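You operate a simulated robot arm through the tools that you are given. There is no shell and no other tool. Be economical: measure what you need, move in short steps, check, and stop when the job is done.

The job below is to be done with a simulated two-armed robot. You get a single attempt, and the scene is never put back.

JOB
Slide the purple slider to 40 mm and shift the red jumbo till the edge lamp lights.
Fine: free the shift lever for the hand wheel and lock it again.
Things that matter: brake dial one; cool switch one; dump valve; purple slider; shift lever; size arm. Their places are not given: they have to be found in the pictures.

Only the result counts: the job must be done as asked and must still hold three seconds after the hand-in. Knocking over, shifting, dropping, spilling or breaking anything else fails it.

ROBOT AND FRAMES
Two 7-joint arms with fingered hands on one trunk that stands fixed in place. Base frame: the origin is at the foot of the trunk, x ahead of it, y to its left, z up. Readings come in cm, rad, newtons and seconds.
The left shoulder is at [6, 16.6, 87.7], the right one opposite. With the tool pointing down near the work surface each hand reaches from about 10 to 80 cm from the base axis, measured 20 degrees to its own side. Payload 5 kg a hand.
Tool frame (each hand has its own): the origin (TCP) lies between the finger pads and is the grasp point; the fingertips stand 3.2 cm ahead of it; z points along the fingers, y is the line along which they close. Largest opening 16 cm; the body of the gripper starts 8.9 cm behind the TCP. The gripper is a hand of 3 fingers: y runs from the thumb to the fingers, the wrist lies at [0, 0, -26.7] in the tool frame, and closing takes about 1.5 s.
Orientation is that of the tool frame in the base frame, as a unit quaternion [x, y, z, w]. With the fingers straight down and closing along the base's y, the tool's x points along the base's -x, its y along +y and its z along -z.

CONTROLS
- The arms move only by the tool nudge_tool. It takes "left_deltas", "right_deltas" or both (then of equal length, played together; a hand with none holds still); each is a list of rows, each a list of 6 numbers: the shift along the tool's x, y, z in units of 30 mm (1.0 is 30 mm), then the turn, a rotation vector about the tool's x, y, z in units of 5 degrees (1.0 is 5 degrees). In form: [[dx, dy, dz, ax, ay, az], ...]. A call has 1 to 12 rows; each row shifts and turns the commanded pose from where the row before left it, along the tool's axes as they then stand. "left_claw" and "right_claw" are, for a hand that has rows, the finger opening in cm, from 0 to 16, set as the call begins (left out, the last holds). A call with a number of a shift or a turn outside -1 to 1 is refused whole. Each row takes 0.2 s and may step no farther than 5 cm and 0.15 rad from the row before; otherwise, or with a gripper value out of range, the whole call is refused. Where a pose cannot be reached the arm comes as near as it can. A force on the tool above 40 N (or 10 N above the force at the start of the call, whichever is more), or a blocked arm, ends the call early, and 0.2 s more pass. Each finger travels about 4.5 cm/s and halts on what it meets, pressing with about 23 N; the grip force reading is that of the motor and also rises with nothing between the fingers. The clock runs only during rows and for 0.2 s after the last one: add rows that do not move to give the fingers time. It gives the time, the measured TCP pose, the force on the tool (base axes), the opening and the grip force at its end, in the units of the frame above (readings bear some noise), with the torque about the TCP (base axes, N m) and any sound that the robot's microphone picked up.
- Cameras (640 x 400 px; columns grow to the right, rows downward): "scene" is now at [3.42, -5.48, 152.76]; the picture's right is [-0.64, -0.77, -0.00], its down [-0.49, 0.41, -0.77] and it looks along [0.59, -0.49, -0.64] (base axes); focal length 338 px, centre (320, 200). "left" rides on the left gripper at [-6.5, -0.4, -11.6] in its tool frame; the picture's right is [0.06, -1.00, 0.00], its down [0.87, 0.05, -0.49] and it looks along [0.49, 0.03, 0.87] (tool axes); focal length 261 px, centre (320, 200). "right" rides on the right gripper at [6.5, -0.4, -11.6] in its tool frame; the picture's right is [0.06, 1.00, 0.00], its down [-0.87, 0.05, -0.49] and it looks along [-0.49, 0.03, 0.87] (tool axes); focal length 261 px, centre (320, 200).
- capture(camera): a new picture of that camera. It takes no simulated time.
- raise_lower(by): slides the trunk up (or, below 0, down) by that many cm; the arms and the scene camera ride with it, the base frame stays. It gives what a move gives, with no picture.
- curl_fingers(finger1, finger2, thumb_bend, hand): sets how far each is bent, from 0 (flat) to 1 (curled in); at 0.3 the hand is open as for a grip, at 0.7 the pads meet at the TCP. One left out holds its place. A second passes; each finger stops where it meets its share of the squeeze, and holds until it gets a number again. A gripper value or a shape takes the hand back. It gives what a move gives, with no picture; readings hold the bend of each and the force on the fingers (four entries, about 0 where the hand has none), thumb and palm.
- grasp_type(shape, hand): the hand has 3 fingers and takes this shape, open, in about a second: jaw (thumb against the fingers, like two jaws); tri (thumb and two fingers); tip (a fingertip pinch); poke (one finger out to press); point (the index stretched); flat (the hand flat); cup (the hand cupped); fist (a fist). The gripper value then closes the fingers along that shape, each until it touches; the sizes above hold for jaw. It gives what a move gives, with no picture.
- pan_tilt(pan, tilt): turns the head with the scene camera to pan (to the left, within 1.501 rad either way) and tilt (down, from -0.506 to 1.204), counted from straight ahead of the robot. It gives what a move gives.
- pixel_to_xyz(camera, pixels): there is no depth. For up to 12 entries [column, row, z] of the newest picture of that camera ("zoom" is the newest enlarged one), the place [x, y] in the base frame at which the ray of that pixel passes the height z, good to about 0.2 cm. It takes no simulated time.
- zoom(camera, box): a new picture of the part [left, top, right, bottom] of that camera's present view, enlarged. It takes no simulated time.
- finish_job(): hands the job in; it is judged then, once.

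Keep the steps short. Do not move on a guess: measure, check each grasp and each placing, and mend mistakes. In all there are 80 turns and 64 pictures (those below and enlarged ones count). Leave the grippers open and the arms clear of the work at the hand-in unless told otherwise, and finish with a single line.

The tools are called after ">>>" as a command line: name --argument value ..., lists and objects as JSON in quotes. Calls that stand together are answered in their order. nudge_tool: Moves the arms, as the interface text tells. Its arguments: {"type":"object","properties":{"left_deltas":{"type":"array"},"left_claw":{"type":"number"},"right_deltas":{"type":"array"},"right_claw":{"type":"number"}},"required":[]} The other tools are called the same way: raise_lower (by) slides the trunk up or down; grasp_type (shape, hand) gives the hand a shape; curl_fingers (finger1, finger2, thumb_bend, hand) moves the fingers one by one; pan_tilt (pan, tilt) turns the head that bears the scene camera; capture (camera) takes a picture; pixel_to_xyz (camera, pixels) gives the place at which the rays of pixels pass given heights; zoom (camera, box) takes an enlarged picture of a part of a camera's view; finish_job () hands the job in.

At the start:

```text
time: 0.0
left_tool_pos: [53.03, -4.82, 114.53]
left_tcp_rot: [0.0, 1.0, 0.0, 0.0]
left_ft_force: [-0.3, -0.6, 0.6]
left_wrist_torque: [-0.02, -0.01, 0.01]
left_finger_gap: 16.01
left_grip_force: 0.1
left_shape: jaw
left_bend: [0.3, 0.3, 0.3]
left_finger forces: [0.1, 0.0, 0.1, 0.1, 0.1, 0.0]
right_tool_pos: [50.79, -56.11, 115.8]
right_tcp_rot: [0.001, 1.0, 0.001, 0.0]
right_ft_force: [-0.6, 0.5, 0.1]
right_wrist_torque: [-0.01, -0.06, 0.01]
right_finger_gap: 15.96
right_grip_force: 0.0
right_shape: jaw
right_bend: [0.3, 0.3, 0.3]
right_finger forces: [0.1, 0.0, 0.0, 0.0, 0.0, 0.0]
trunk travel left (down, up): [-42.5, 16.5]
head pan, tilt: [-0.696, 0.698]
```

scene: 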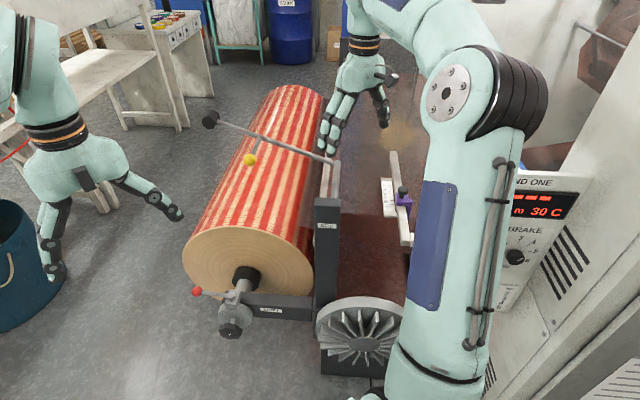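
right: 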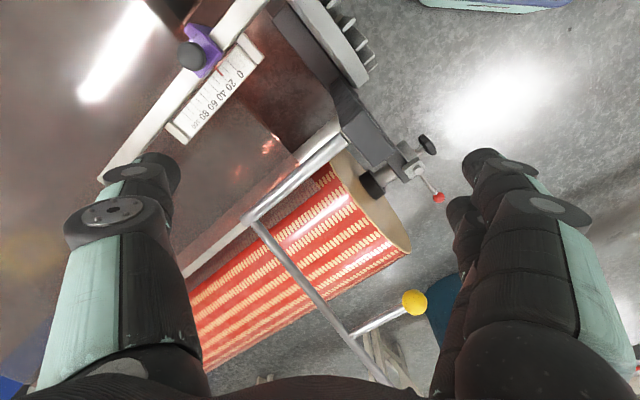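
left: 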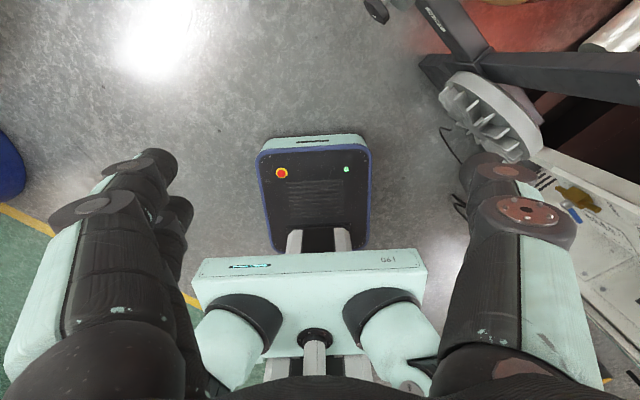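

I see the roll, the purple slider near (403,197), a finned wheel at (360,330), a red knob at (196,291), and a panel on the right. I'll enlarge these parts first.

>>> zoom --camera "scene" --box '[170, 220, 420, 376]'

>>> zoom --camera "scene" --box '[460, 150, 640, 262]'

>>> zoom --camera "right" --box '[120, 0, 460, 212]'

```text
2.56 times, centred on (295, 298) of scene
```

zoom: 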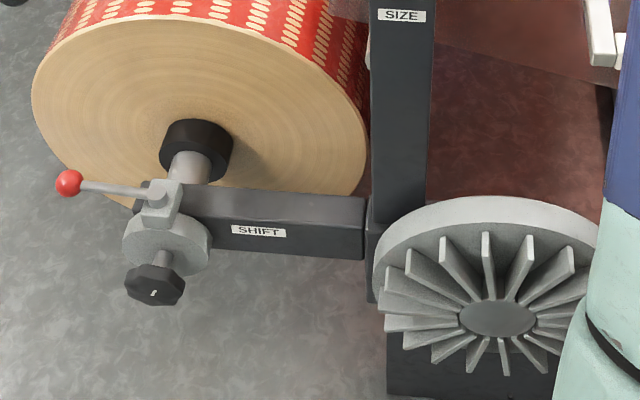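

```text
3.56 times, centred on (550, 206) of scene
```

zoom: 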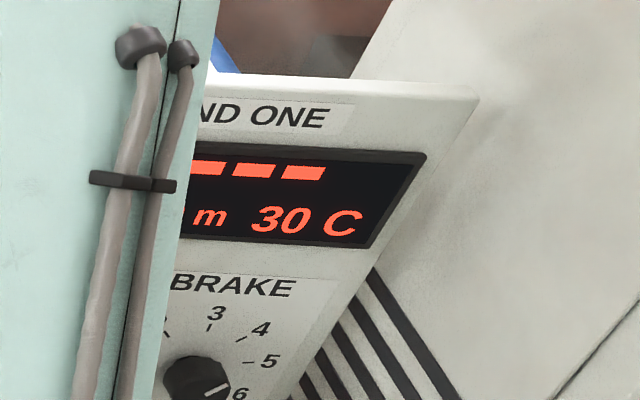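

```text
1.88 times, centred on (290, 106) of right
```

zoom: 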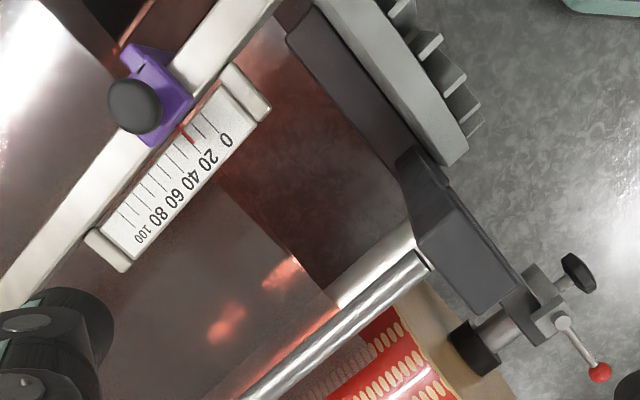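

The shift lever looks like the red-ball lever, with a black hand wheel on the axle end. I'll triangulate the red ball, hand wheel and purple slider from both cameras.

>>> pixel_to_xyz --camera "scene" --pixels '[[196.5, 291.5, 60], [196.5, 291.5, 80], [231, 331, 60], [231, 331, 80], [402, 190, 60], [402, 190, 80], [241, 295, 60], [241, 295, 80], [250, 160, 60], [250, 160, 80], [246, 278, 60], [246, 278, 80]]'

>>> pixel_to_xyz --camera "right" --pixels '[[438.5, 197.5, 60], [438.5, 197.5, 80], [427, 145, 60], [427, 145, 80], [191, 55, 60], [191, 55, 80], [410, 166, 60], [410, 166, 80], [414, 302, 60], [414, 302, 80], [371, 186, 60], [371, 186, 80]]'

>>> capture --camera "scene"

```text
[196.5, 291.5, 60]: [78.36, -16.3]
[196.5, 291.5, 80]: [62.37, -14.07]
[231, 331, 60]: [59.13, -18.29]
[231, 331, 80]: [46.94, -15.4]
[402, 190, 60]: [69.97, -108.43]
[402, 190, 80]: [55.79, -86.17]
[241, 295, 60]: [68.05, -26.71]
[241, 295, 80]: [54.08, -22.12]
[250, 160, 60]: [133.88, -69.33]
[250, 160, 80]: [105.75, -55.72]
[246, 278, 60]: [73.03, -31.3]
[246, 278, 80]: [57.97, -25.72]
```

```text
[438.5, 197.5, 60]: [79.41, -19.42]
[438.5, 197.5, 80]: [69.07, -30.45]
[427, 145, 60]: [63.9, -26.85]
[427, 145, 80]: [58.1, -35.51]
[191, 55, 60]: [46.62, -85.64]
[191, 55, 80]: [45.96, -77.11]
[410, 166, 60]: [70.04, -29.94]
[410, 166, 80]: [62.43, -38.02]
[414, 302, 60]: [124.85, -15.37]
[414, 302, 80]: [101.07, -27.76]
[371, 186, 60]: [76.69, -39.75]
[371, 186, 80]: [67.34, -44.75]
```

```text
57 pictures are left
```

scene: 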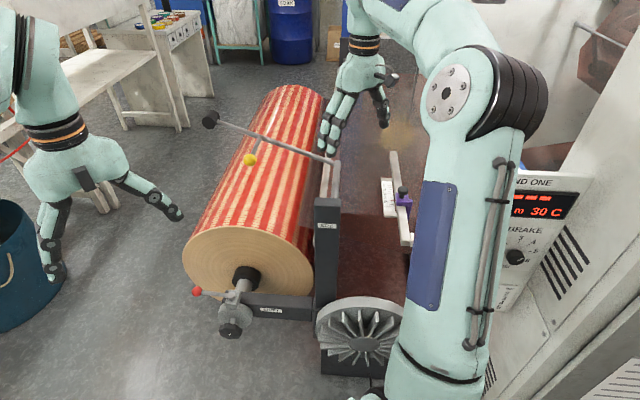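

The red ball is near (82,-17,56), the hand wheel near (68,-20,45), and the slider near (45.5,-71,94). Next I'll zoom on the slider scale and pan the head right to look for the edge lamp.

>>> zoom --camera "right" --box '[150, 10, 278, 90]'

>>> zoom --camera "scene" --box '[300, 130, 428, 210]'

>>> pixel_to_xyz --camera "right" --pixels '[[270, 3, 92], [103, 175, 92], [242, 74, 90], [193, 124, 90], [343, 140, 90], [250, 215, 90], [343, 140, 70], [250, 215, 70], [360, 80, 80], [360, 80, 60]]'

>>> pan_tilt --pan -1.2 --tilt 0.7

>>> capture --camera "scene"

```text
5.00 times, centred on (214, 50) of right
```

zoom: 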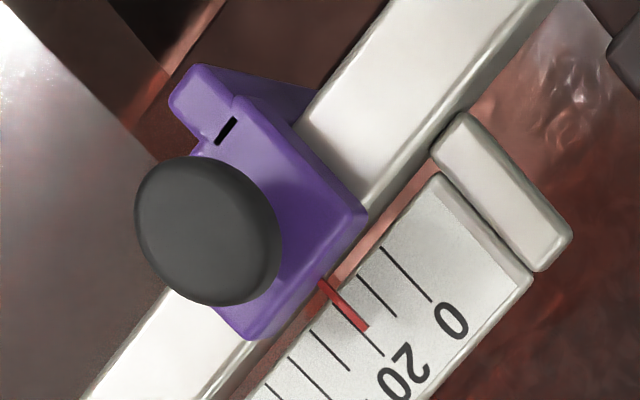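

```text
5.00 times, centred on (364, 170) of scene
```

zoom: 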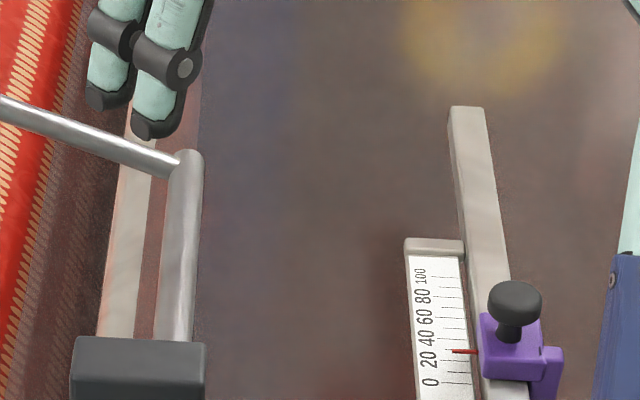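

```text
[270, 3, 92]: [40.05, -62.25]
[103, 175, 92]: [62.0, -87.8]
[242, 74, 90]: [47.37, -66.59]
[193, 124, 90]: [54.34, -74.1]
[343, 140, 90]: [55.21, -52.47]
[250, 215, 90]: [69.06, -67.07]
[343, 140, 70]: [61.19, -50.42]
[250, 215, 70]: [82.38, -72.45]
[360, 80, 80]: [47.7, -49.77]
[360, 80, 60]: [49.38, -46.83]
```

```text
time: 0.9
left_tool_pos: [52.98, -4.83, 114.42]
left_tcp_rot: [0.0, 1.0, -0.001, 0.0]
left_ft_force: [0.4, 0.3, -0.2]
left_wrist_torque: [0.03, 0.02, 0.03]
left_finger_gap: 16.01
left_grip_force: 0.0
left_shape: jaw
left_bend: [0.3, 0.3, 0.3]
left_finger forces: [0.0, 0.0, 0.0, 0.1, 0.0, 0.1]
right_tool_pos: [50.86, -56.08, 115.91]
right_tcp_rot: [0.0, 1.0, 0.0, 0.001]
right_ft_force: [0.1, 0.0, 0.2]
right_wrist_torque: [0.0, 0.02, -0.04]
right_finger_gap: 15.99
right_grip_force: 0.1
right_shape: jaw
right_bend: [0.3, 0.3, 0.3]
right_finger forces: [0.0, 0.1, 0.1, 0.1, 0.1, 0.0]
trunk travel left (down, up): [-42.5, 16.5]
head pan, tilt: [-1.201, 0.7]
```

```text
54 pictures are left
```

scene: 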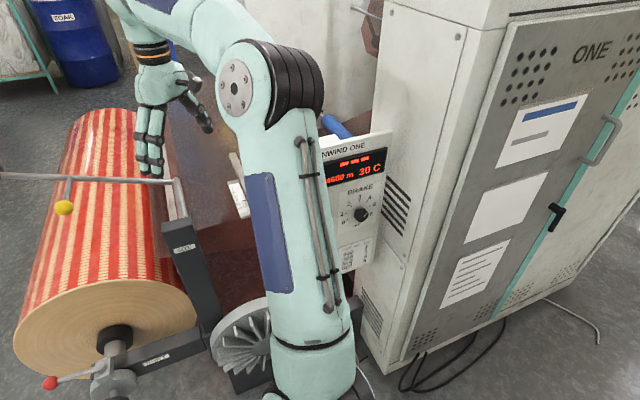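

The slider pointer reads about 20 mm. The arm hides part of the panel, and the left camera shows something at about (580,200). I'll zoom there and on the panel.

>>> zoom --camera "left" --box '[440, 60, 640, 310]'

>>> zoom --camera "scene" --box '[310, 120, 410, 282]'

>>> zoom --camera "scene" --box '[0, 100, 240, 400]'

```text
1.60 times, centred on (540, 185) of left
```

zoom: 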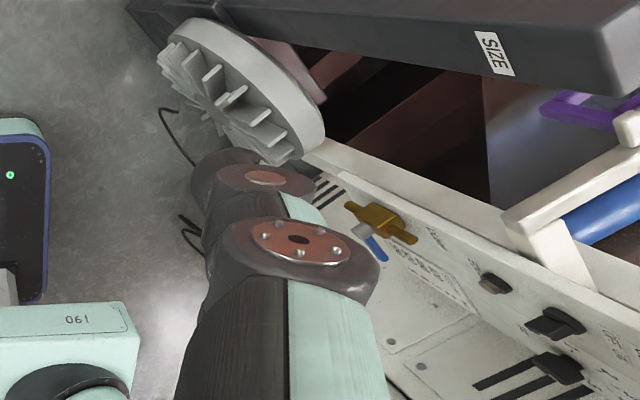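

```text
2.47 times, centred on (360, 201) of scene
```

zoom: 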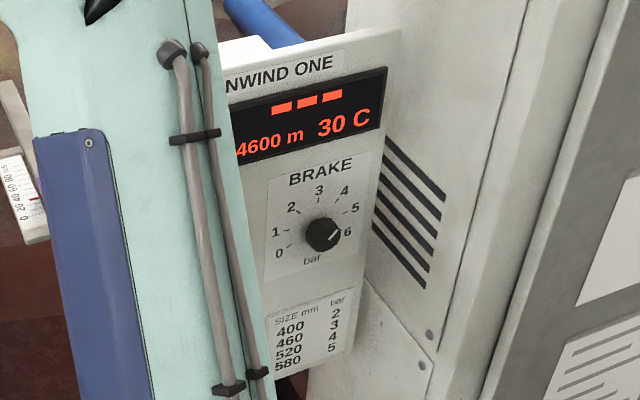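

```text
1.33 times, centred on (120, 250) of scene
```

zoom: 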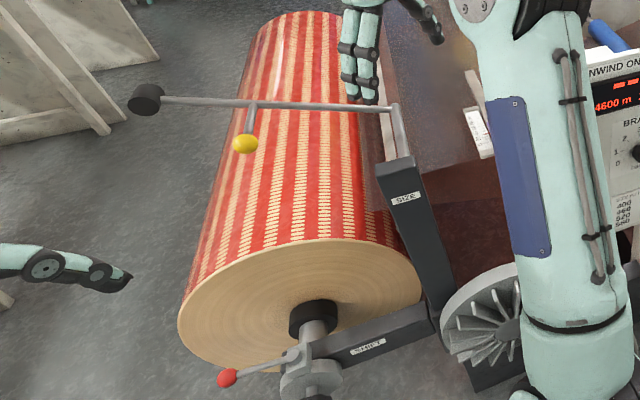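

The zooms extend past the frame edge. I'll take another left zoom centred farther right to see the panel face from another angle.

>>> zoom --camera "left" --box '[600, 100, 640, 350]'

```text
1.60 times, centred on (620, 225) of left
```

zoom: 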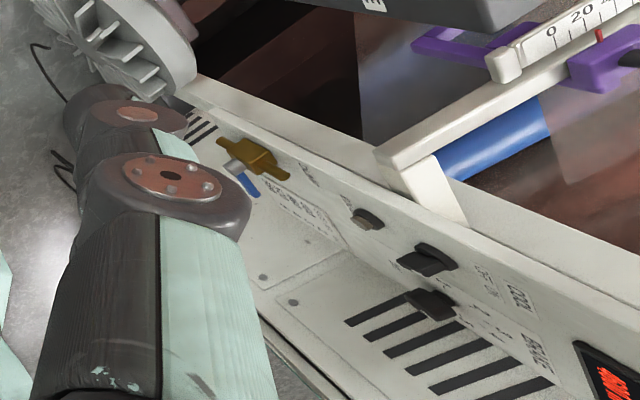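

I'll triangulate the panel brake knob and its top corner with the present scene and left-zoom pictures.

>>> pixel_to_xyz --camera "zoom" --pixels '[[430, 302, 80], [430, 302, 100], [250, 160, 60], [250, 160, 80], [380, 150, 80], [380, 150, 100], [605, 70, 94], [460, 45, 80], [460, 45, 60], [368, 220, 70], [368, 220, 90]]'

>>> pixel_to_xyz --camera "scene" --pixels '[[361, 214, 80], [361, 214, 100], [392, 133, 100], [392, 133, 120], [245, 217, 80], [245, 217, 95]]'

```text
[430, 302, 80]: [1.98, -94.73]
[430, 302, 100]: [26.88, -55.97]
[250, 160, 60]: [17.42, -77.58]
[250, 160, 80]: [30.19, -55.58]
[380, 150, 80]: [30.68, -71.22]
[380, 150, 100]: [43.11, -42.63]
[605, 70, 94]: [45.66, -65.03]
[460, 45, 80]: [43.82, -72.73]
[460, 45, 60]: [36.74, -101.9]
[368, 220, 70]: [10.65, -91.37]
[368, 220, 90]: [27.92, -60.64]
```

```text
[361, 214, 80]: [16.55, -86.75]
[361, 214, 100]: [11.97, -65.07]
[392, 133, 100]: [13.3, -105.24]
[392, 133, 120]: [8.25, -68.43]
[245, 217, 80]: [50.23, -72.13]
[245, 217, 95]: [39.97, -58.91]
```

The panel face is near (14,-76) with the brake knob at z≈90, so the right arm should fit. I'll move the right hand 9 cm toward -y at its present height and then look.

>>> nudge_tool --right_deltas '[[0, -1, 0, 0, 0, 0], [0, -1, 0, 0, 0, 0], [0, -1, 0, 0, 0, 0], [0, 0, 0, 0, 0, -1], [0, 0, 0, 0, 0, -1], [0, 0, 0, 0, 0, -1], [0, 0, 0, 0, 0, -1], [0, 0, 0, 0, 0, -1], [0, 0, 0, 0, 0, -1], [0, 0, 0, 0, 0, -1], [0, 0, 0, 0, 0, -1]]' --right_claw 10

>>> capture --camera "right"

>>> capture --camera "scene"

```text
time: 3.3
left_tool_pos: [52.97, -4.84, 114.52]
left_tcp_rot: [0.0, 1.0, 0.001, 0.0]
left_ft_force: [0.0, 0.4, 0.0]
left_wrist_torque: [-0.04, 0.04, 0.02]
left_finger_gap: 15.99
left_grip_force: 0.0
left_shape: jaw
left_bend: [0.3, 0.3, 0.3]
left_finger forces: [0.0, 0.1, 0.0, 0.0, 0.0, 0.1]
right_tool_pos: [51.02, -64.91, 115.47]
right_tcp_rot: [-0.057, 0.998, 0.003, -0.004]
right_ft_force: [-0.5, -0.4, 0.5]
right_wrist_torque: [0.01, 0.02, -0.01]
right_finger_gap: 10.01
right_grip_force: 0.1
right_shape: jaw
right_bend: [0.7, 0.7, 0.68]
right_finger forces: [0.0, 0.0, 0.0, 0.0, 0.0, 0.0]
right hand out of reach, approached as far as the arm can: row 5, 6, 7, 8, 9, 10, 11
trunk travel left (down, up): [-42.5, 16.5]
head pan, tilt: [-1.201, 0.7]
```

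```text
49 pictures are left
```

right: 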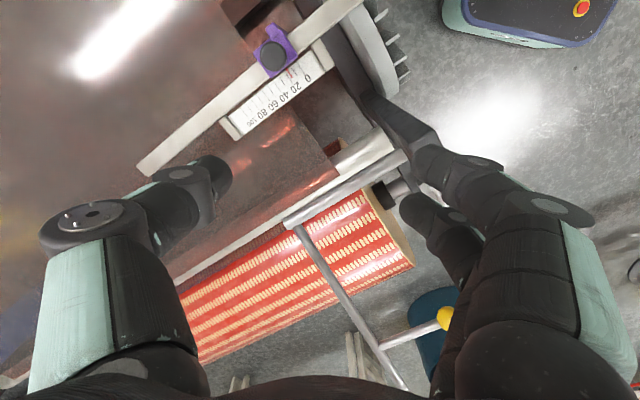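

```text
48 pictures are left
```

scene: 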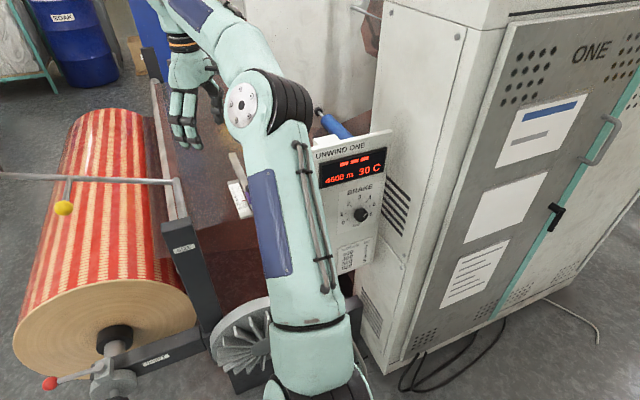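

That turn direction hits the arm's limit, so I'll keep the hand near its starting yaw; the knob is round, so a diagonal grasp works. I'll measure the knob in this right picture at (272,57) and zoom on it.

>>> pixel_to_xyz --camera "right" --pixels '[[272, 57, 92], [272, 57, 96], [272, 57, 100], [345, 3, 92], [150, 165, 92], [390, 160, 90], [390, 160, 100], [300, 222, 90], [300, 222, 100]]'

>>> zoom --camera "right" --box '[220, 10, 348, 90]'

>>> nudge_tool --right_deltas '[[0, 0, 0, 0, 0, 1], [0, 0, 0, 0, 0, 0.35], [1, 0, 0, 0, 0, 0], [1, 0, 0, 0, 0, 0]]'

>>> capture --camera "right"

```text
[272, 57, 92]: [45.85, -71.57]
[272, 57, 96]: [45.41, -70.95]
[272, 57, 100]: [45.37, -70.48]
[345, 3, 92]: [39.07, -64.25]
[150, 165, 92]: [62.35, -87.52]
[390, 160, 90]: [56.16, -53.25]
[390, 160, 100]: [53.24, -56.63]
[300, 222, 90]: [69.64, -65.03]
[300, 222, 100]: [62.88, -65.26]
```

```text
5.00 times, centred on (284, 50) of right
```

zoom: 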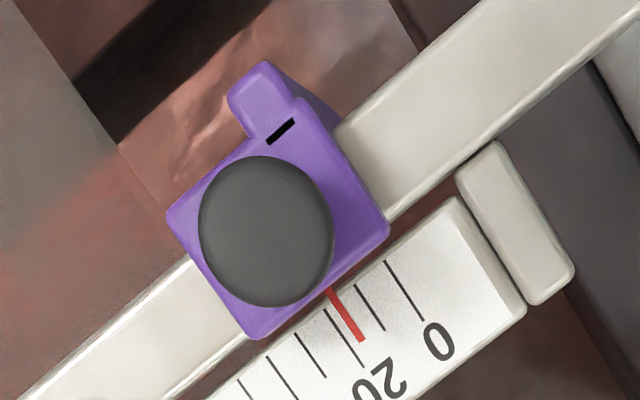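

```text
time: 4.3
left_tool_pos: [52.99, -4.65, 114.61]
left_tcp_rot: [0.0, 1.0, 0.001, 0.0]
left_ft_force: [0.1, -0.5, 0.2]
left_wrist_torque: [0.01, -0.02, 0.01]
left_finger_gap: 16.0
left_grip_force: 0.0
left_shape: jaw
left_bend: [0.3, 0.3, 0.3]
left_finger forces: [0.1, 0.1, 0.0, 0.0, 0.0, 0.0]
right_tool_pos: [44.93, -64.86, 115.62]
right_tcp_rot: [0.001, 1.0, 0.001, -0.004]
right_ft_force: [-0.2, -0.3, 0.1]
right_wrist_torque: [-0.01, -0.01, -0.03]
right_finger_gap: 10.0
right_grip_force: 0.0
right_shape: jaw
right_bend: [0.7, 0.7, 0.68]
right_finger forces: [0.0, 0.1, 0.1, 0.1, 0.0, 0.0]
trunk travel left (down, up): [-42.5, 16.5]
head pan, tilt: [-1.201, 0.7]
```

```text
46 pictures are left
```

right: 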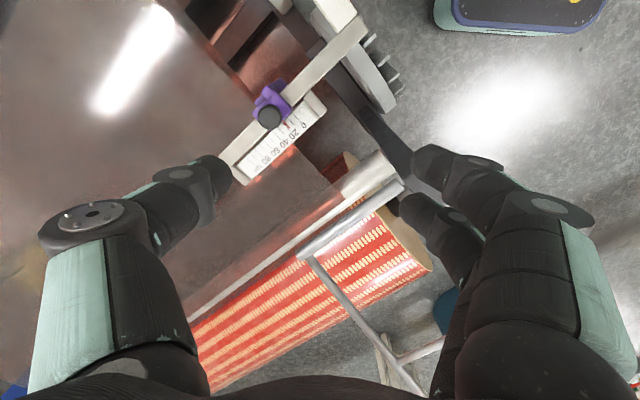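

I'll locate the knob top in this view at (269,117) and intersect it with the earlier ray.

>>> pixel_to_xyz --camera "right" --pixels '[[269, 117, 88], [269, 117, 92], [269, 117, 96], [269, 117, 100], [340, 45, 92], [240, 145, 92]]'

>>> zoom --camera "right" --box '[205, 70, 333, 150]'

```text
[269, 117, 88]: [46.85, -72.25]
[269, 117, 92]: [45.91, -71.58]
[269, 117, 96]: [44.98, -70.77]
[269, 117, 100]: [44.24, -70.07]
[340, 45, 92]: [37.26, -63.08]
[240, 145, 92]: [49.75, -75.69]
```

```text
5.00 times, centred on (269, 110) of right
```

zoom: 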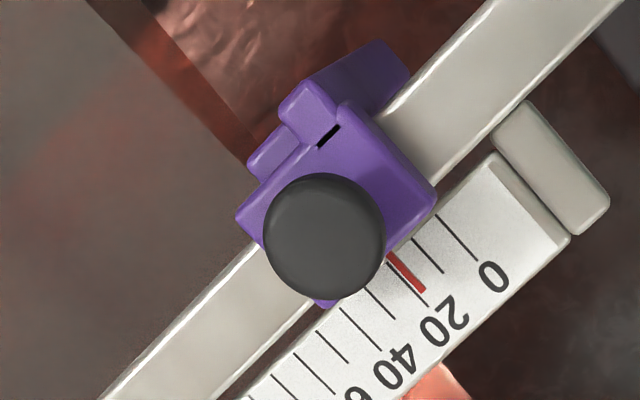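

The knob top is at about (45.8,-71.5,92.5) with a diameter near 3 cm. I'll centre above it, come down to z≈99, and look.

>>> nudge_tool --right_deltas '[[-0.3, -0.75, 0, 0, 0, 0], [0, -0.75, 0, 0, 0, 0], [0, -0.72, 0, 0, 0, 0], [0, 0, 1, 0, 0, 0], [0, 0, 1, 0, 0, 0], [0, 0, 1, 0, 0, 0], [0, 0, 1, 0, 0, 0], [0, 0, 1, 0, 0, 0], [0, 0, 0.4, 0, 0, 0]]' --right_claw 8

>>> capture --camera "right"

>>> capture --camera "scene"

```text
time: 6.3
left_tool_pos: [53.01, -4.76, 114.44]
left_tcp_rot: [0.0, 1.0, 0.0, 0.0]
left_ft_force: [0.2, 0.3, -0.4]
left_wrist_torque: [0.01, 0.03, -0.03]
left_finger_gap: 16.0
left_grip_force: 0.1
left_shape: jaw
left_bend: [0.3, 0.3, 0.3]
left_finger forces: [0.0, 0.1, 0.0, 0.0, 0.0, 0.0]
right_tool_pos: [45.66, -69.35, 99.39]
right_tcp_rot: [0.002, 1.0, 0.002, -0.004]
right_ft_force: [0.0, -1.5, 0.2]
right_wrist_torque: [-0.01, -0.02, 0.01]
right_finger_gap: 8.04
right_grip_force: 0.0
right_shape: jaw
right_bend: [0.72, 0.72, 0.7]
right_finger forces: [0.0, 0.0, 0.0, 0.1, 0.0, 0.1]
right hand out of reach, approached as far as the arm can: row 3
trunk travel left (down, up): [-42.5, 16.5]
head pan, tilt: [-1.201, 0.7]
```

```text
44 pictures are left
```

right: 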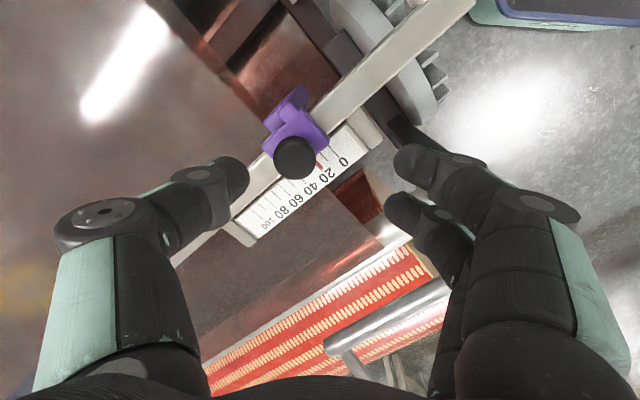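

```text
43 pictures are left
```

scene: 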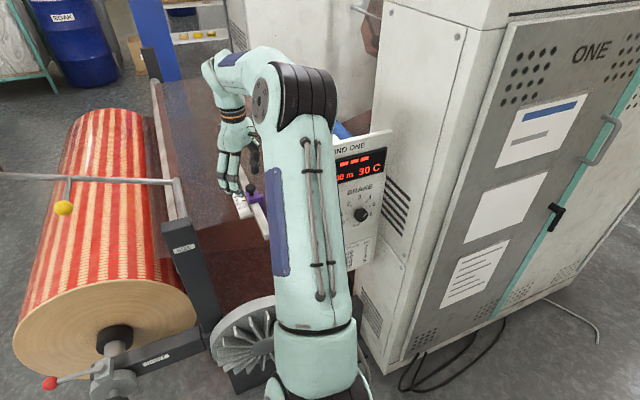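

The knob now shows at (295,157). I'll re-measure it here.

>>> pixel_to_xyz --camera "right" --pixels '[[295, 157, 91], [295, 157, 92], [295, 157, 93], [295, 157, 94]]'

>>> nudge_tool --right_deltas '[[0, -0.35, 0, 0, 0, 0], [0, -0.35, 0, 0, 0, 0], [0, 0, 0, 0, 0, 0]]'

>>> capture --camera "right"

```text
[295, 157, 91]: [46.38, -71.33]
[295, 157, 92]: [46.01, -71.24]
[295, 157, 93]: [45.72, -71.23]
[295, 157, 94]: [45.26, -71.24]
```

```text
time: 7.1
left_tool_pos: [53.03, -4.83, 114.49]
left_tcp_rot: [0.0, 1.0, 0.0, 0.0]
left_ft_force: [0.2, 0.1, 0.0]
left_wrist_torque: [-0.03, -0.01, 0.01]
left_finger_gap: 16.01
left_grip_force: 0.0
left_shape: jaw
left_bend: [0.3, 0.3, 0.3]
left_finger forces: [0.0, 0.1, 0.0, 0.0, 0.0, 0.1]
right_tool_pos: [45.68, -71.47, 99.28]
right_tcp_rot: [0.002, 1.0, 0.002, -0.004]
right_ft_force: [-0.4, -0.4, 0.4]
right_wrist_torque: [-0.03, 0.01, -0.02]
right_finger_gap: 8.02
right_grip_force: 0.0
right_shape: jaw
right_bend: [0.72, 0.72, 0.7]
right_finger forces: [0.0, 0.1, 0.0, 0.0, 0.0, 0.0]
trunk travel left (down, up): [-42.5, 16.5]
head pan, tilt: [-1.201, 0.7]
```

```text
42 pictures are left
```

right: 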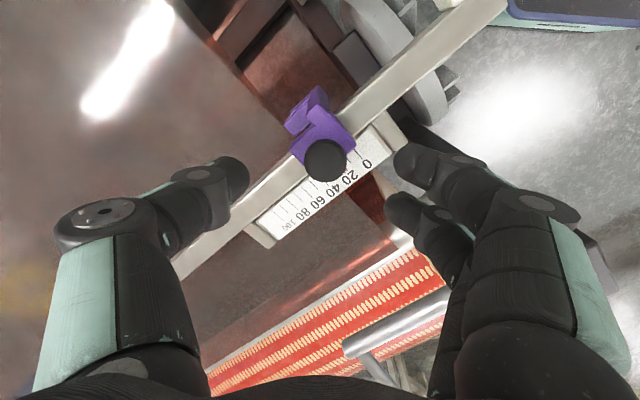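

The knob is centred between the fingers at (326,161). I'll go down 5.7 cm and close gently on it.

>>> nudge_tool --right_deltas '[[0, 0, 0.7, 0, 0, 0], [0, 0, 0.7, 0, 0, 0], [0, 0, 0.5, 0, 0, 0]]'

>>> capture --camera "right"

>>> zoom --camera "scene" --box '[200, 130, 328, 250]'

```text
time: 7.9
left_tool_pos: [52.85, -4.87, 114.61]
left_tcp_rot: [0.0, 1.0, 0.0, 0.0]
left_ft_force: [-0.7, 0.1, 0.5]
left_wrist_torque: [-0.01, -0.01, 0.0]
left_finger_gap: 15.96
left_grip_force: 0.1
left_shape: jaw
left_bend: [0.3, 0.3, 0.3]
left_finger forces: [0.1, 0.0, 0.0, 0.0, 0.0, 0.1]
right_tool_pos: [45.62, -71.49, 93.6]
right_tcp_rot: [0.001, 1.0, 0.002, -0.004]
right_ft_force: [-0.7, -1.1, 0.3]
right_wrist_torque: [0.04, -0.03, 0.02]
right_finger_gap: 8.02
right_grip_force: 0.1
right_shape: jaw
right_bend: [0.72, 0.72, 0.7]
right_finger forces: [0.0, 0.0, 0.0, 0.1, 0.1, 0.1]
trunk travel left (down, up): [-42.5, 16.5]
head pan, tilt: [-1.201, 0.7]
```

```text
41 pictures are left
```

right: 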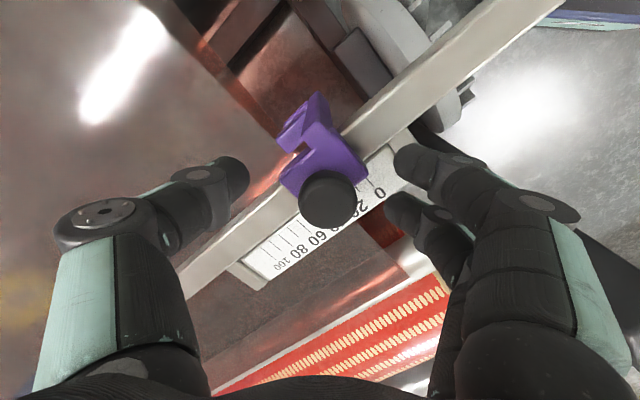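

```text
3.33 times, centred on (264, 190) of scene
```

zoom: 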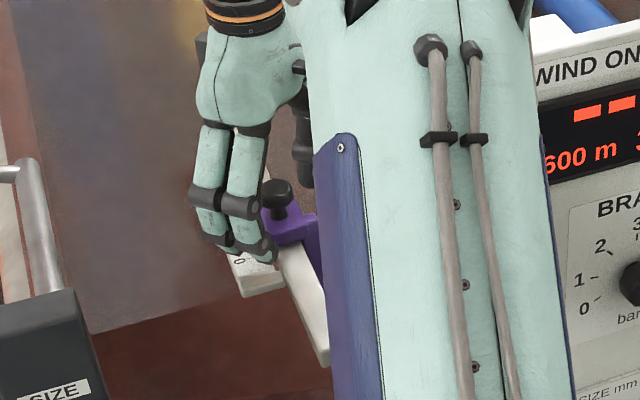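

The hand is aligned with the knob at the TCP pixel (328,198). I'll close on it.

>>> nudge_tool --right_deltas '[[0, 0, 0, 0, 0, 0], [0, 0, 0, 0, 0, 0], [0, 0, 0, 0, 0, 0], [0, 0, 0, 0, 0, 0], [0, 0, 0, 0, 0, 0], [0, 0, 0, 0, 0, 0], [0, 0, 0, 0, 0, 0]]' --right_claw 2

>>> capture --camera "right"

```text
time: 9.5
left_tool_pos: [52.98, -4.79, 114.52]
left_tcp_rot: [0.0, 1.0, 0.001, 0.0]
left_ft_force: [-0.2, -1.2, 0.4]
left_wrist_torque: [-0.03, 0.0, -0.02]
left_finger_gap: 15.98
left_grip_force: 0.0
left_shape: jaw
left_bend: [0.3, 0.3, 0.3]
left_finger forces: [0.1, 0.0, 0.1, 0.0, 0.1, 0.0]
right_tool_pos: [45.69, -71.43, 93.56]
right_tcp_rot: [0.002, 1.0, 0.002, -0.004]
right_ft_force: [-0.1, -0.3, 1.0]
right_wrist_torque: [-0.07, 0.02, -0.01]
right_finger_gap: 3.68
right_grip_force: 23.4
right_shape: jaw
right_bend: [0.73, 0.72, 0.7]
right_finger forces: [8.4, 8.8, 0.0, 0.0, 18.3, 0.0]
trunk travel left (down, up): [-42.5, 16.5]
head pan, tilt: [-1.201, 0.7]
```

```text
39 pictures are left
```

right: 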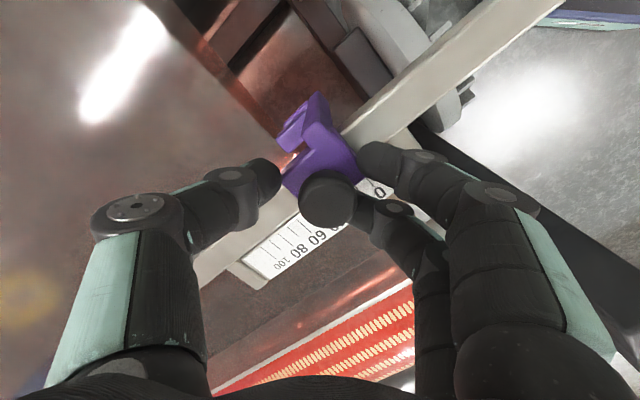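

The grip holds at 23 N with a 3.7 cm gap. The rail runs along (0.71,-0.71), so I'll slide about 19 mm toward higher numbers and read the scale.

>>> nudge_tool --right_deltas '[[-0.15, -0.15, 0, 0, 0, 0], [-0.15, -0.15, 0, 0, 0, 0], [-0.15, -0.15, 0, 0, 0, 0], [0, 0, 0, 0, 0, 0]]'

>>> zoom --camera "right" --box '[230, 130, 430, 290]'

```text
time: 10.5
left_tool_pos: [52.9, -4.8, 114.44]
left_tcp_rot: [0.0, 1.0, 0.0, 0.0]
left_ft_force: [-0.3, -0.5, 0.3]
left_wrist_torque: [-0.01, -0.02, 0.0]
left_finger_gap: 15.99
left_grip_force: 0.1
left_shape: jaw
left_bend: [0.3, 0.3, 0.3]
left_finger forces: [0.0, 0.1, 0.0, 0.0, 0.1, 0.0]
right_tool_pos: [46.82, -72.68, 93.59]
right_tcp_rot: [0.002, 1.0, 0.002, -0.005]
right_ft_force: [-3.2, -0.4, 1.7]
right_wrist_torque: [-0.04, 0.07, -0.07]
right_finger_gap: 3.66
right_grip_force: 23.1
right_shape: jaw
right_bend: [0.73, 0.72, 0.7]
right_finger forces: [9.3, 8.9, 0.0, 0.0, 18.9, 0.0]
trunk travel left (down, up): [-42.5, 16.5]
head pan, tilt: [-1.201, 0.7]
```

```text
2.50 times, centred on (330, 210) of right
```

zoom: 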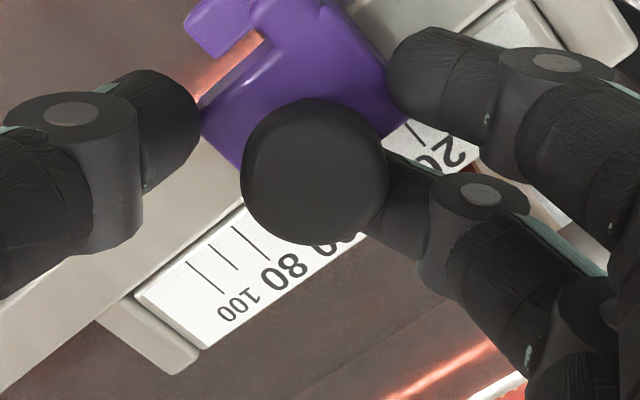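

The knob hides the pointer, though the slider moved about 17 mm. I'll open, lift 6 cm, and read.

>>> nudge_tool --right_deltas '[[0, 0, 0, 0, 0, 0], [0, 0, 0, 0, 0, 0], [0, 0, 0, 0, 0, 0], [0, 0, 0, 0, 0, 0], [0, 0, -0.7, 0, 0, 0], [0, 0, -0.7, 0, 0, 0], [0, 0, -0.6, 0, 0, 0]]' --right_claw 8

>>> zoom --camera "right" --box '[260, 110, 420, 210]'

>>> zoom --camera "left" --box '[630, 0, 640, 250]'

```text
time: 12.1
left_tool_pos: [53.04, -4.72, 114.54]
left_tcp_rot: [0.0, 1.0, 0.0, 0.0]
left_ft_force: [-0.5, -0.4, 0.4]
left_wrist_torque: [-0.02, -0.01, 0.0]
left_finger_gap: 15.99
left_grip_force: 0.1
left_shape: jaw
left_bend: [0.3, 0.3, 0.3]
left_finger forces: [0.0, 0.0, 0.0, 0.0, 0.0, 0.1]
right_tool_pos: [47.03, -72.71, 99.63]
right_tcp_rot: [0.002, 1.0, 0.002, -0.005]
right_ft_force: [-0.4, -0.8, -0.2]
right_wrist_torque: [-0.03, -0.03, -0.03]
right_finger_gap: 7.93
right_grip_force: 0.1
right_shape: jaw
right_bend: [0.72, 0.72, 0.7]
right_finger forces: [0.0, 0.1, 0.1, 0.0, 0.1, 0.1]
trunk travel left (down, up): [-42.5, 16.5]
head pan, tilt: [-1.201, 0.7]
```

```text
4.00 times, centred on (340, 160) of right
```

zoom: 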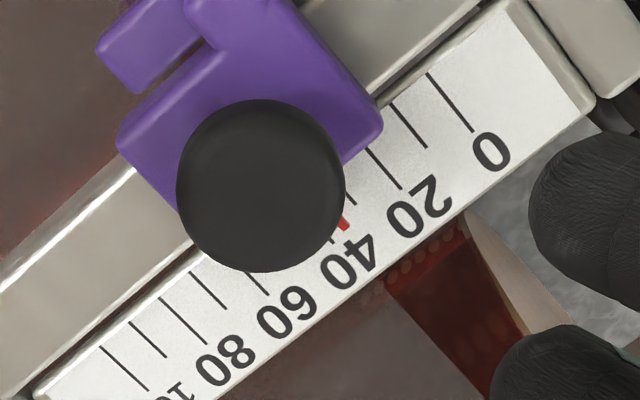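

```text
1.60 times, centred on (635, 125) of left
```

zoom: 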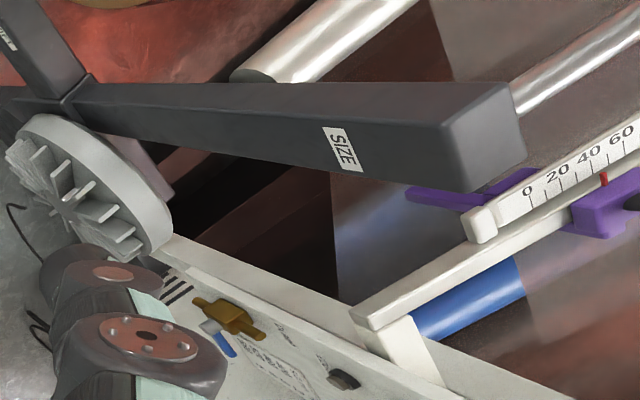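

The pointer seems a bit short of 40 but is partly hidden. I'll shift the camera to look squarely from the pointer's side: +8 cm x, +2 cm y, and 6 cm up.

>>> nudge_tool --right_deltas '[[0, 0, -1, 0, 0, 0], [0, 0, -1, 0, 0, 0], [-0.9, 0.22, 0, 0, 0, 0], [-0.9, 0.22, 0, 0, 0, 0], [-0.9, 0.22, 0, 0, 0, 0]]'

>>> capture --camera "right"

```text
time: 13.3
left_tool_pos: [53.0, -4.87, 114.51]
left_tcp_rot: [-0.001, 1.0, 0.0, 0.001]
left_ft_force: [0.9, -0.2, -0.8]
left_wrist_torque: [-0.03, 0.06, 0.01]
left_finger_gap: 15.99
left_grip_force: 0.2
left_shape: jaw
left_bend: [0.3, 0.3, 0.3]
left_finger forces: [0.1, 0.0, 0.0, 0.0, 0.0, 0.0]
right_tool_pos: [55.32, -70.87, 105.65]
right_tcp_rot: [0.002, 1.0, 0.001, -0.005]
right_ft_force: [0.3, 0.5, -0.5]
right_wrist_torque: [0.0, 0.05, -0.03]
right_finger_gap: 7.95
right_grip_force: 0.2
right_shape: jaw
right_bend: [0.72, 0.72, 0.7]
right_finger forces: [0.1, 0.1, 0.0, 0.0, 0.0, 0.0]
trunk travel left (down, up): [-42.5, 16.5]
head pan, tilt: [-1.201, 0.7]
```

```text
35 pictures are left
```

right: 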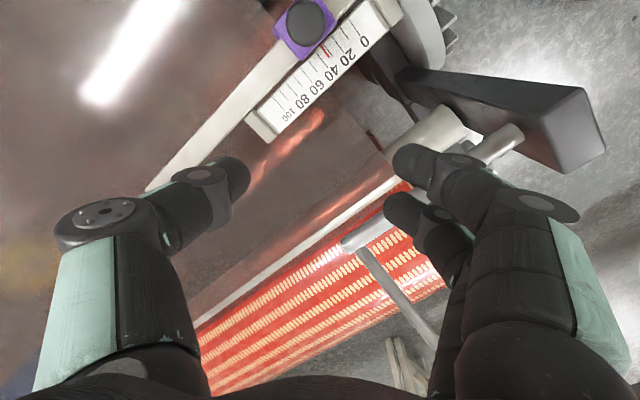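

>>> zoom --camera "right" --box '[280, 20, 376, 80]'

```text
6.67 times, centred on (328, 50) of right
```

zoom: 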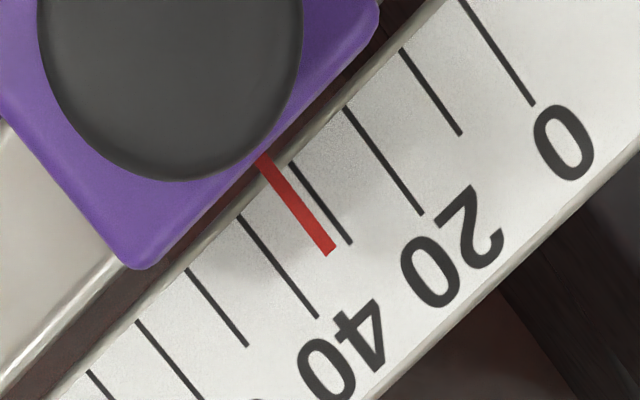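

The square view reads about 33 mm, so it needs +7 mm. I'll go back over the knob and down.

>>> nudge_tool --right_deltas '[[0.9, -0.22, 0, 0, 0, 0], [0.9, -0.22, 0, 0, 0, 0], [0.96, -0.2, 0, 0, 0, 0], [0, 0, 1, 0, 0, 0], [0, 0, 1, 0, 0, 0], [0, 0, 0.7, 0, 0, 0], [0, 0, 0.7, 0, 0, 0], [0, 0, 0.6, 0, 0, 0]]'

>>> nudge_tool --right_deltas '[[0, 0, 0, 0, 0, 0], [0, 0, 0, 0, 0, 0], [0, 0, 0, 0, 0, 0], [0, 0, 0, 0, 0, 0], [0, 0, 0, 0, 0, 0], [0, 0, 0, 0, 0, 0], [0, 0, 0, 0, 0, 0]]' --right_claw 2

```text
time: 15.1
left_tool_pos: [53.06, -4.9, 114.47]
left_tcp_rot: [0.0, 1.0, 0.0, 0.0]
left_ft_force: [-0.7, 1.2, -0.5]
left_wrist_torque: [0.0, -0.03, -0.02]
left_finger_gap: 16.01
left_grip_force: 0.2
left_shape: jaw
left_bend: [0.3, 0.3, 0.3]
left_finger forces: [0.0, 0.0, 0.0, 0.0, 0.1, 0.0]
right_tool_pos: [46.81, -72.63, 93.5]
right_tcp_rot: [0.002, 1.0, 0.001, -0.005]
right_ft_force: [-0.1, 0.0, 0.9]
right_wrist_torque: [0.01, -0.02, -0.01]
right_finger_gap: 7.93
right_grip_force: 0.1
right_shape: jaw
right_bend: [0.72, 0.72, 0.7]
right_finger forces: [0.0, 0.1, 0.0, 0.0, 0.0, 0.0]
trunk travel left (down, up): [-42.5, 16.5]
head pan, tilt: [-1.201, 0.7]
```

```text
time: 16.7
left_tool_pos: [52.98, -4.76, 114.54]
left_tcp_rot: [0.0, 1.0, -0.001, 0.0]
left_ft_force: [-0.4, -0.1, 0.4]
left_wrist_torque: [-0.01, -0.01, 0.02]
left_finger_gap: 15.98
left_grip_force: 0.2
left_shape: jaw
left_bend: [0.3, 0.3, 0.3]
left_finger forces: [0.0, 0.1, 0.0, 0.0, 0.0, 0.0]
right_tool_pos: [46.69, -72.59, 93.59]
right_tcp_rot: [0.002, 1.0, 0.001, -0.004]
right_ft_force: [-1.6, -1.3, 1.7]
right_wrist_torque: [-0.09, 0.05, -0.17]
right_finger_gap: 3.62
right_grip_force: 22.8
right_shape: jaw
right_bend: [0.73, 0.72, 0.7]
right_finger forces: [8.3, 8.8, 0.0, 0.0, 17.8, 0.1]
trunk travel left (down, up): [-42.5, 16.5]
head pan, tilt: [-1.201, 0.7]
```

Gripped again. I'll slide +7.5 mm, release, lift, and return to the square viewing spot.

>>> nudge_tool --right_deltas '[[-0.09, -0.09, 0, 0, 0, 0], [-0.09, -0.09, 0, 0, 0, 0], [0, 0, 0, 0, 0, 0], [0, 0, 0, 0, 0, 0]]'

>>> nudge_tool --right_deltas '[[0, 0, 0, 0, 0, 0], [0, 0, 0, 0, 0, 0], [0, 0, 0, 0, 0, 0], [0, 0, 0, 0, 0, 0], [0, 0, -1, 0, 0, 0], [0, 0, -1, 0, 0, 0], [0, 0, -1, 0, 0, 0], [0, 0, -1, 0, 0, 0], [-0.9, 0.22, 0, 0, 0, 0], [-0.9, 0.22, 0, 0, 0, 0], [-0.9, 0.22, 0, 0, 0, 0]]' --right_claw 8

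>>> zoom --camera "right" --box '[280, 20, 376, 80]'

```text
time: 17.7
left_tool_pos: [52.95, -4.76, 114.52]
left_tcp_rot: [0.0, 1.0, 0.0, 0.0]
left_ft_force: [0.2, 0.3, 0.1]
left_wrist_torque: [0.02, 0.02, -0.01]
left_finger_gap: 15.98
left_grip_force: 0.1
left_shape: jaw
left_bend: [0.3, 0.3, 0.3]
left_finger forces: [0.0, 0.1, 0.0, 0.1, 0.0, 0.0]
right_tool_pos: [47.23, -73.27, 93.52]
right_tcp_rot: [0.002, 1.0, 0.002, -0.003]
right_ft_force: [-4.0, -0.8, 3.0]
right_wrist_torque: [-0.02, 0.08, -0.14]
right_finger_gap: 3.6
right_grip_force: 23.1
right_shape: jaw
right_bend: [0.73, 0.72, 0.7]
right_finger forces: [9.1, 9.1, 0.0, 0.1, 18.3, 0.1]
trunk travel left (down, up): [-42.5, 16.5]
head pan, tilt: [-1.201, 0.7]
```

```text
time: 20.1
left_tool_pos: [53.16, -4.83, 114.6]
left_tcp_rot: [-0.001, 1.0, 0.0, 0.0]
left_ft_force: [0.1, -0.2, -0.2]
left_wrist_torque: [0.03, 0.04, 0.02]
left_finger_gap: 15.98
left_grip_force: 0.1
left_shape: jaw
left_bend: [0.3, 0.3, 0.3]
left_finger forces: [0.1, 0.0, 0.1, 0.1, 0.1, 0.0]
right_tool_pos: [55.44, -71.4, 105.36]
right_tcp_rot: [0.003, 1.0, 0.002, -0.004]
right_ft_force: [0.3, 0.2, 0.2]
right_wrist_torque: [0.03, 0.04, -0.01]
right_finger_gap: 7.95
right_grip_force: 0.0
right_shape: jaw
right_bend: [0.72, 0.72, 0.7]
right_finger forces: [0.0, 0.0, 0.1, 0.0, 0.0, 0.0]
trunk travel left (down, up): [-42.5, 16.5]
head pan, tilt: [-1.201, 0.7]
```

```text
6.67 times, centred on (328, 50) of right
```

zoom: 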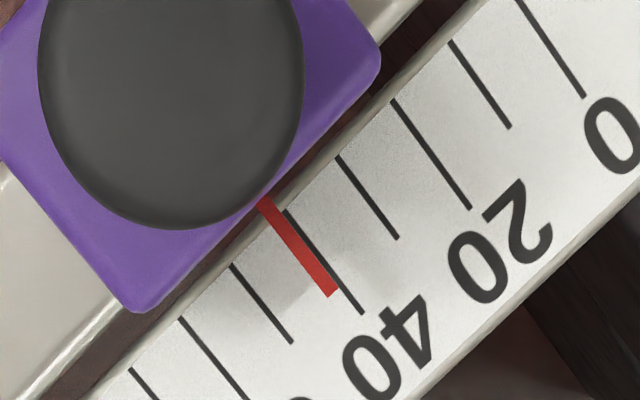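

Reads about 41.5 mm, so I need −1.5 mm. I'll return, grip, move back slightly, release and check again.

>>> nudge_tool --right_deltas '[[0.9, -0.22, 0, 0, 0, 0], [0.9, -0.22, 0, 0, 0, 0], [0.9, -0.22, 0, 0, 0, 0], [0, 0, 1, 0, 0, 0], [0, 0, 1, 0, 0, 0], [0, 0, 0.7, 0, 0, 0], [0, 0, 0.7, 0, 0, 0], [0, 0, 0.6, 0, 0, 0]]'

>>> nudge_tool --right_deltas '[[0, 0, 0, 0, 0, 0], [0, 0, 0, 0, 0, 0], [0, 0, 0, 0, 0, 0], [0, 0, 0, 0, 0, 0], [0, 0, 0, 0, 0, 0], [0, 0, 0, 0, 0, 0], [0, 0, 0, 0, 0, 0]]' --right_claw 2

```text
time: 21.9
left_tool_pos: [53.04, -4.75, 114.58]
left_tcp_rot: [-0.001, 1.0, 0.0, 0.0]
left_ft_force: [-0.8, 0.4, -0.3]
left_wrist_torque: [0.0, 0.01, -0.02]
left_finger_gap: 16.0
left_grip_force: 0.1
left_shape: jaw
left_bend: [0.3, 0.3, 0.3]
left_finger forces: [0.0, 0.0, 0.0, 0.1, 0.0, 0.0]
right_tool_pos: [47.3, -73.1, 93.49]
right_tcp_rot: [0.002, 1.0, 0.002, -0.005]
right_ft_force: [0.3, 0.6, -1.0]
right_wrist_torque: [0.02, 0.02, -0.01]
right_finger_gap: 7.94
right_grip_force: 0.1
right_shape: jaw
right_bend: [0.72, 0.72, 0.7]
right_finger forces: [0.1, 0.0, 0.0, 0.1, 0.1, 0.0]
trunk travel left (down, up): [-42.5, 16.5]
head pan, tilt: [-1.201, 0.7]
```

```text
time: 23.5
left_tool_pos: [53.0, -4.75, 114.5]
left_tcp_rot: [0.0, 1.0, -0.001, -0.001]
left_ft_force: [0.0, 0.5, -0.6]
left_wrist_torque: [-0.02, 0.02, -0.02]
left_finger_gap: 16.0
left_grip_force: 0.1
left_shape: jaw
left_bend: [0.3, 0.3, 0.3]
left_finger forces: [0.0, 0.1, 0.1, 0.0, 0.0, 0.1]
right_tool_pos: [47.23, -73.28, 93.6]
right_tcp_rot: [0.001, 1.0, 0.002, -0.005]
right_ft_force: [-1.8, -0.6, 0.7]
right_wrist_torque: [-0.01, 0.03, -0.12]
right_finger_gap: 3.63
right_grip_force: 22.8
right_shape: jaw
right_bend: [0.73, 0.72, 0.7]
right_finger forces: [8.2, 9.1, 0.1, 0.0, 18.3, 0.1]
trunk travel left (down, up): [-42.5, 16.5]
head pan, tilt: [-1.201, 0.7]
```

Now a −2 mm command to allow for friction give, then release, lift and view.

>>> nudge_tool --right_deltas '[[0.047, 0.047, 0, 0, 0, 0], [0, 0, 0, 0, 0, 0], [0, 0, 0, 0, 0, 0]]'

>>> nudge_tool --right_deltas '[[0, 0, 0, 0, 0, 0], [0, 0, 0, 0, 0, 0], [0, 0, 0, 0, 0, 0], [0, 0, 0, 0, 0, 0], [0, 0, -1, 0, 0, 0], [0, 0, -1, 0, 0, 0], [0, 0, -1, 0, 0, 0], [0, 0, -1, 0, 0, 0], [-0.9, 0.22, 0, 0, 0, 0], [-0.9, 0.22, 0, 0, 0, 0], [-0.9, 0.22, 0, 0, 0, 0]]' --right_claw 8

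>>> zoom --camera "right" --box '[280, 20, 376, 80]'

```text
time: 24.3
left_tool_pos: [52.95, -4.86, 114.59]
left_tcp_rot: [0.0, 1.0, 0.001, 0.0]
left_ft_force: [0.6, -0.5, 0.1]
left_wrist_torque: [0.0, -0.01, 0.03]
left_finger_gap: 15.99
left_grip_force: 0.1
left_shape: jaw
left_bend: [0.3, 0.3, 0.3]
left_finger forces: [0.1, 0.0, 0.1, 0.0, 0.0, 0.0]
right_tool_pos: [47.12, -73.07, 93.5]
right_tcp_rot: [0.002, 1.0, 0.002, -0.004]
right_ft_force: [-0.7, -3.0, 1.3]
right_wrist_torque: [-0.14, 0.03, -0.17]
right_finger_gap: 3.65
right_grip_force: 22.7
right_shape: jaw
right_bend: [0.73, 0.72, 0.7]
right_finger forces: [8.2, 9.3, 0.0, 0.2, 20.1, 0.0]
trunk travel left (down, up): [-42.5, 16.5]
head pan, tilt: [-1.201, 0.7]
```

```text
time: 26.7
left_tool_pos: [53.09, -4.82, 114.39]
left_tcp_rot: [-0.001, 1.0, 0.0, 0.0]
left_ft_force: [0.1, -0.1, -0.1]
left_wrist_torque: [0.01, -0.02, 0.04]
left_finger_gap: 16.02
left_grip_force: 0.1
left_shape: jaw
left_bend: [0.3, 0.3, 0.3]
left_finger forces: [0.0, 0.0, 0.0, 0.0, 0.0, 0.0]
right_tool_pos: [55.67, -71.13, 105.48]
right_tcp_rot: [0.004, 1.0, 0.002, -0.005]
right_ft_force: [-0.3, -0.4, 0.1]
right_wrist_torque: [0.0, 0.0, 0.02]
right_finger_gap: 7.94
right_grip_force: 0.0
right_shape: jaw
right_bend: [0.72, 0.72, 0.7]
right_finger forces: [0.0, 0.0, 0.0, 0.0, 0.0, 0.0]
trunk travel left (down, up): [-42.5, 16.5]
head pan, tilt: [-1.201, 0.7]
```

```text
6.67 times, centred on (328, 50) of right
```

zoom: 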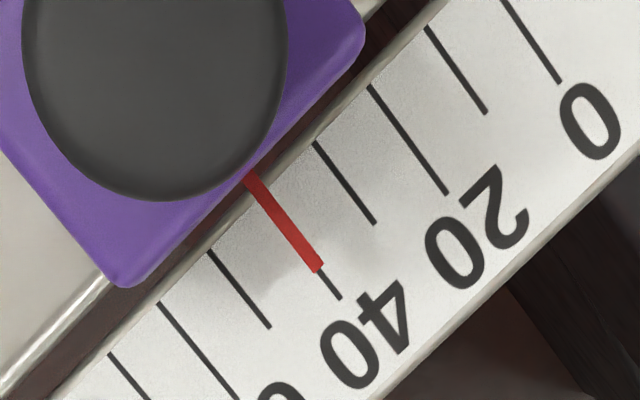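

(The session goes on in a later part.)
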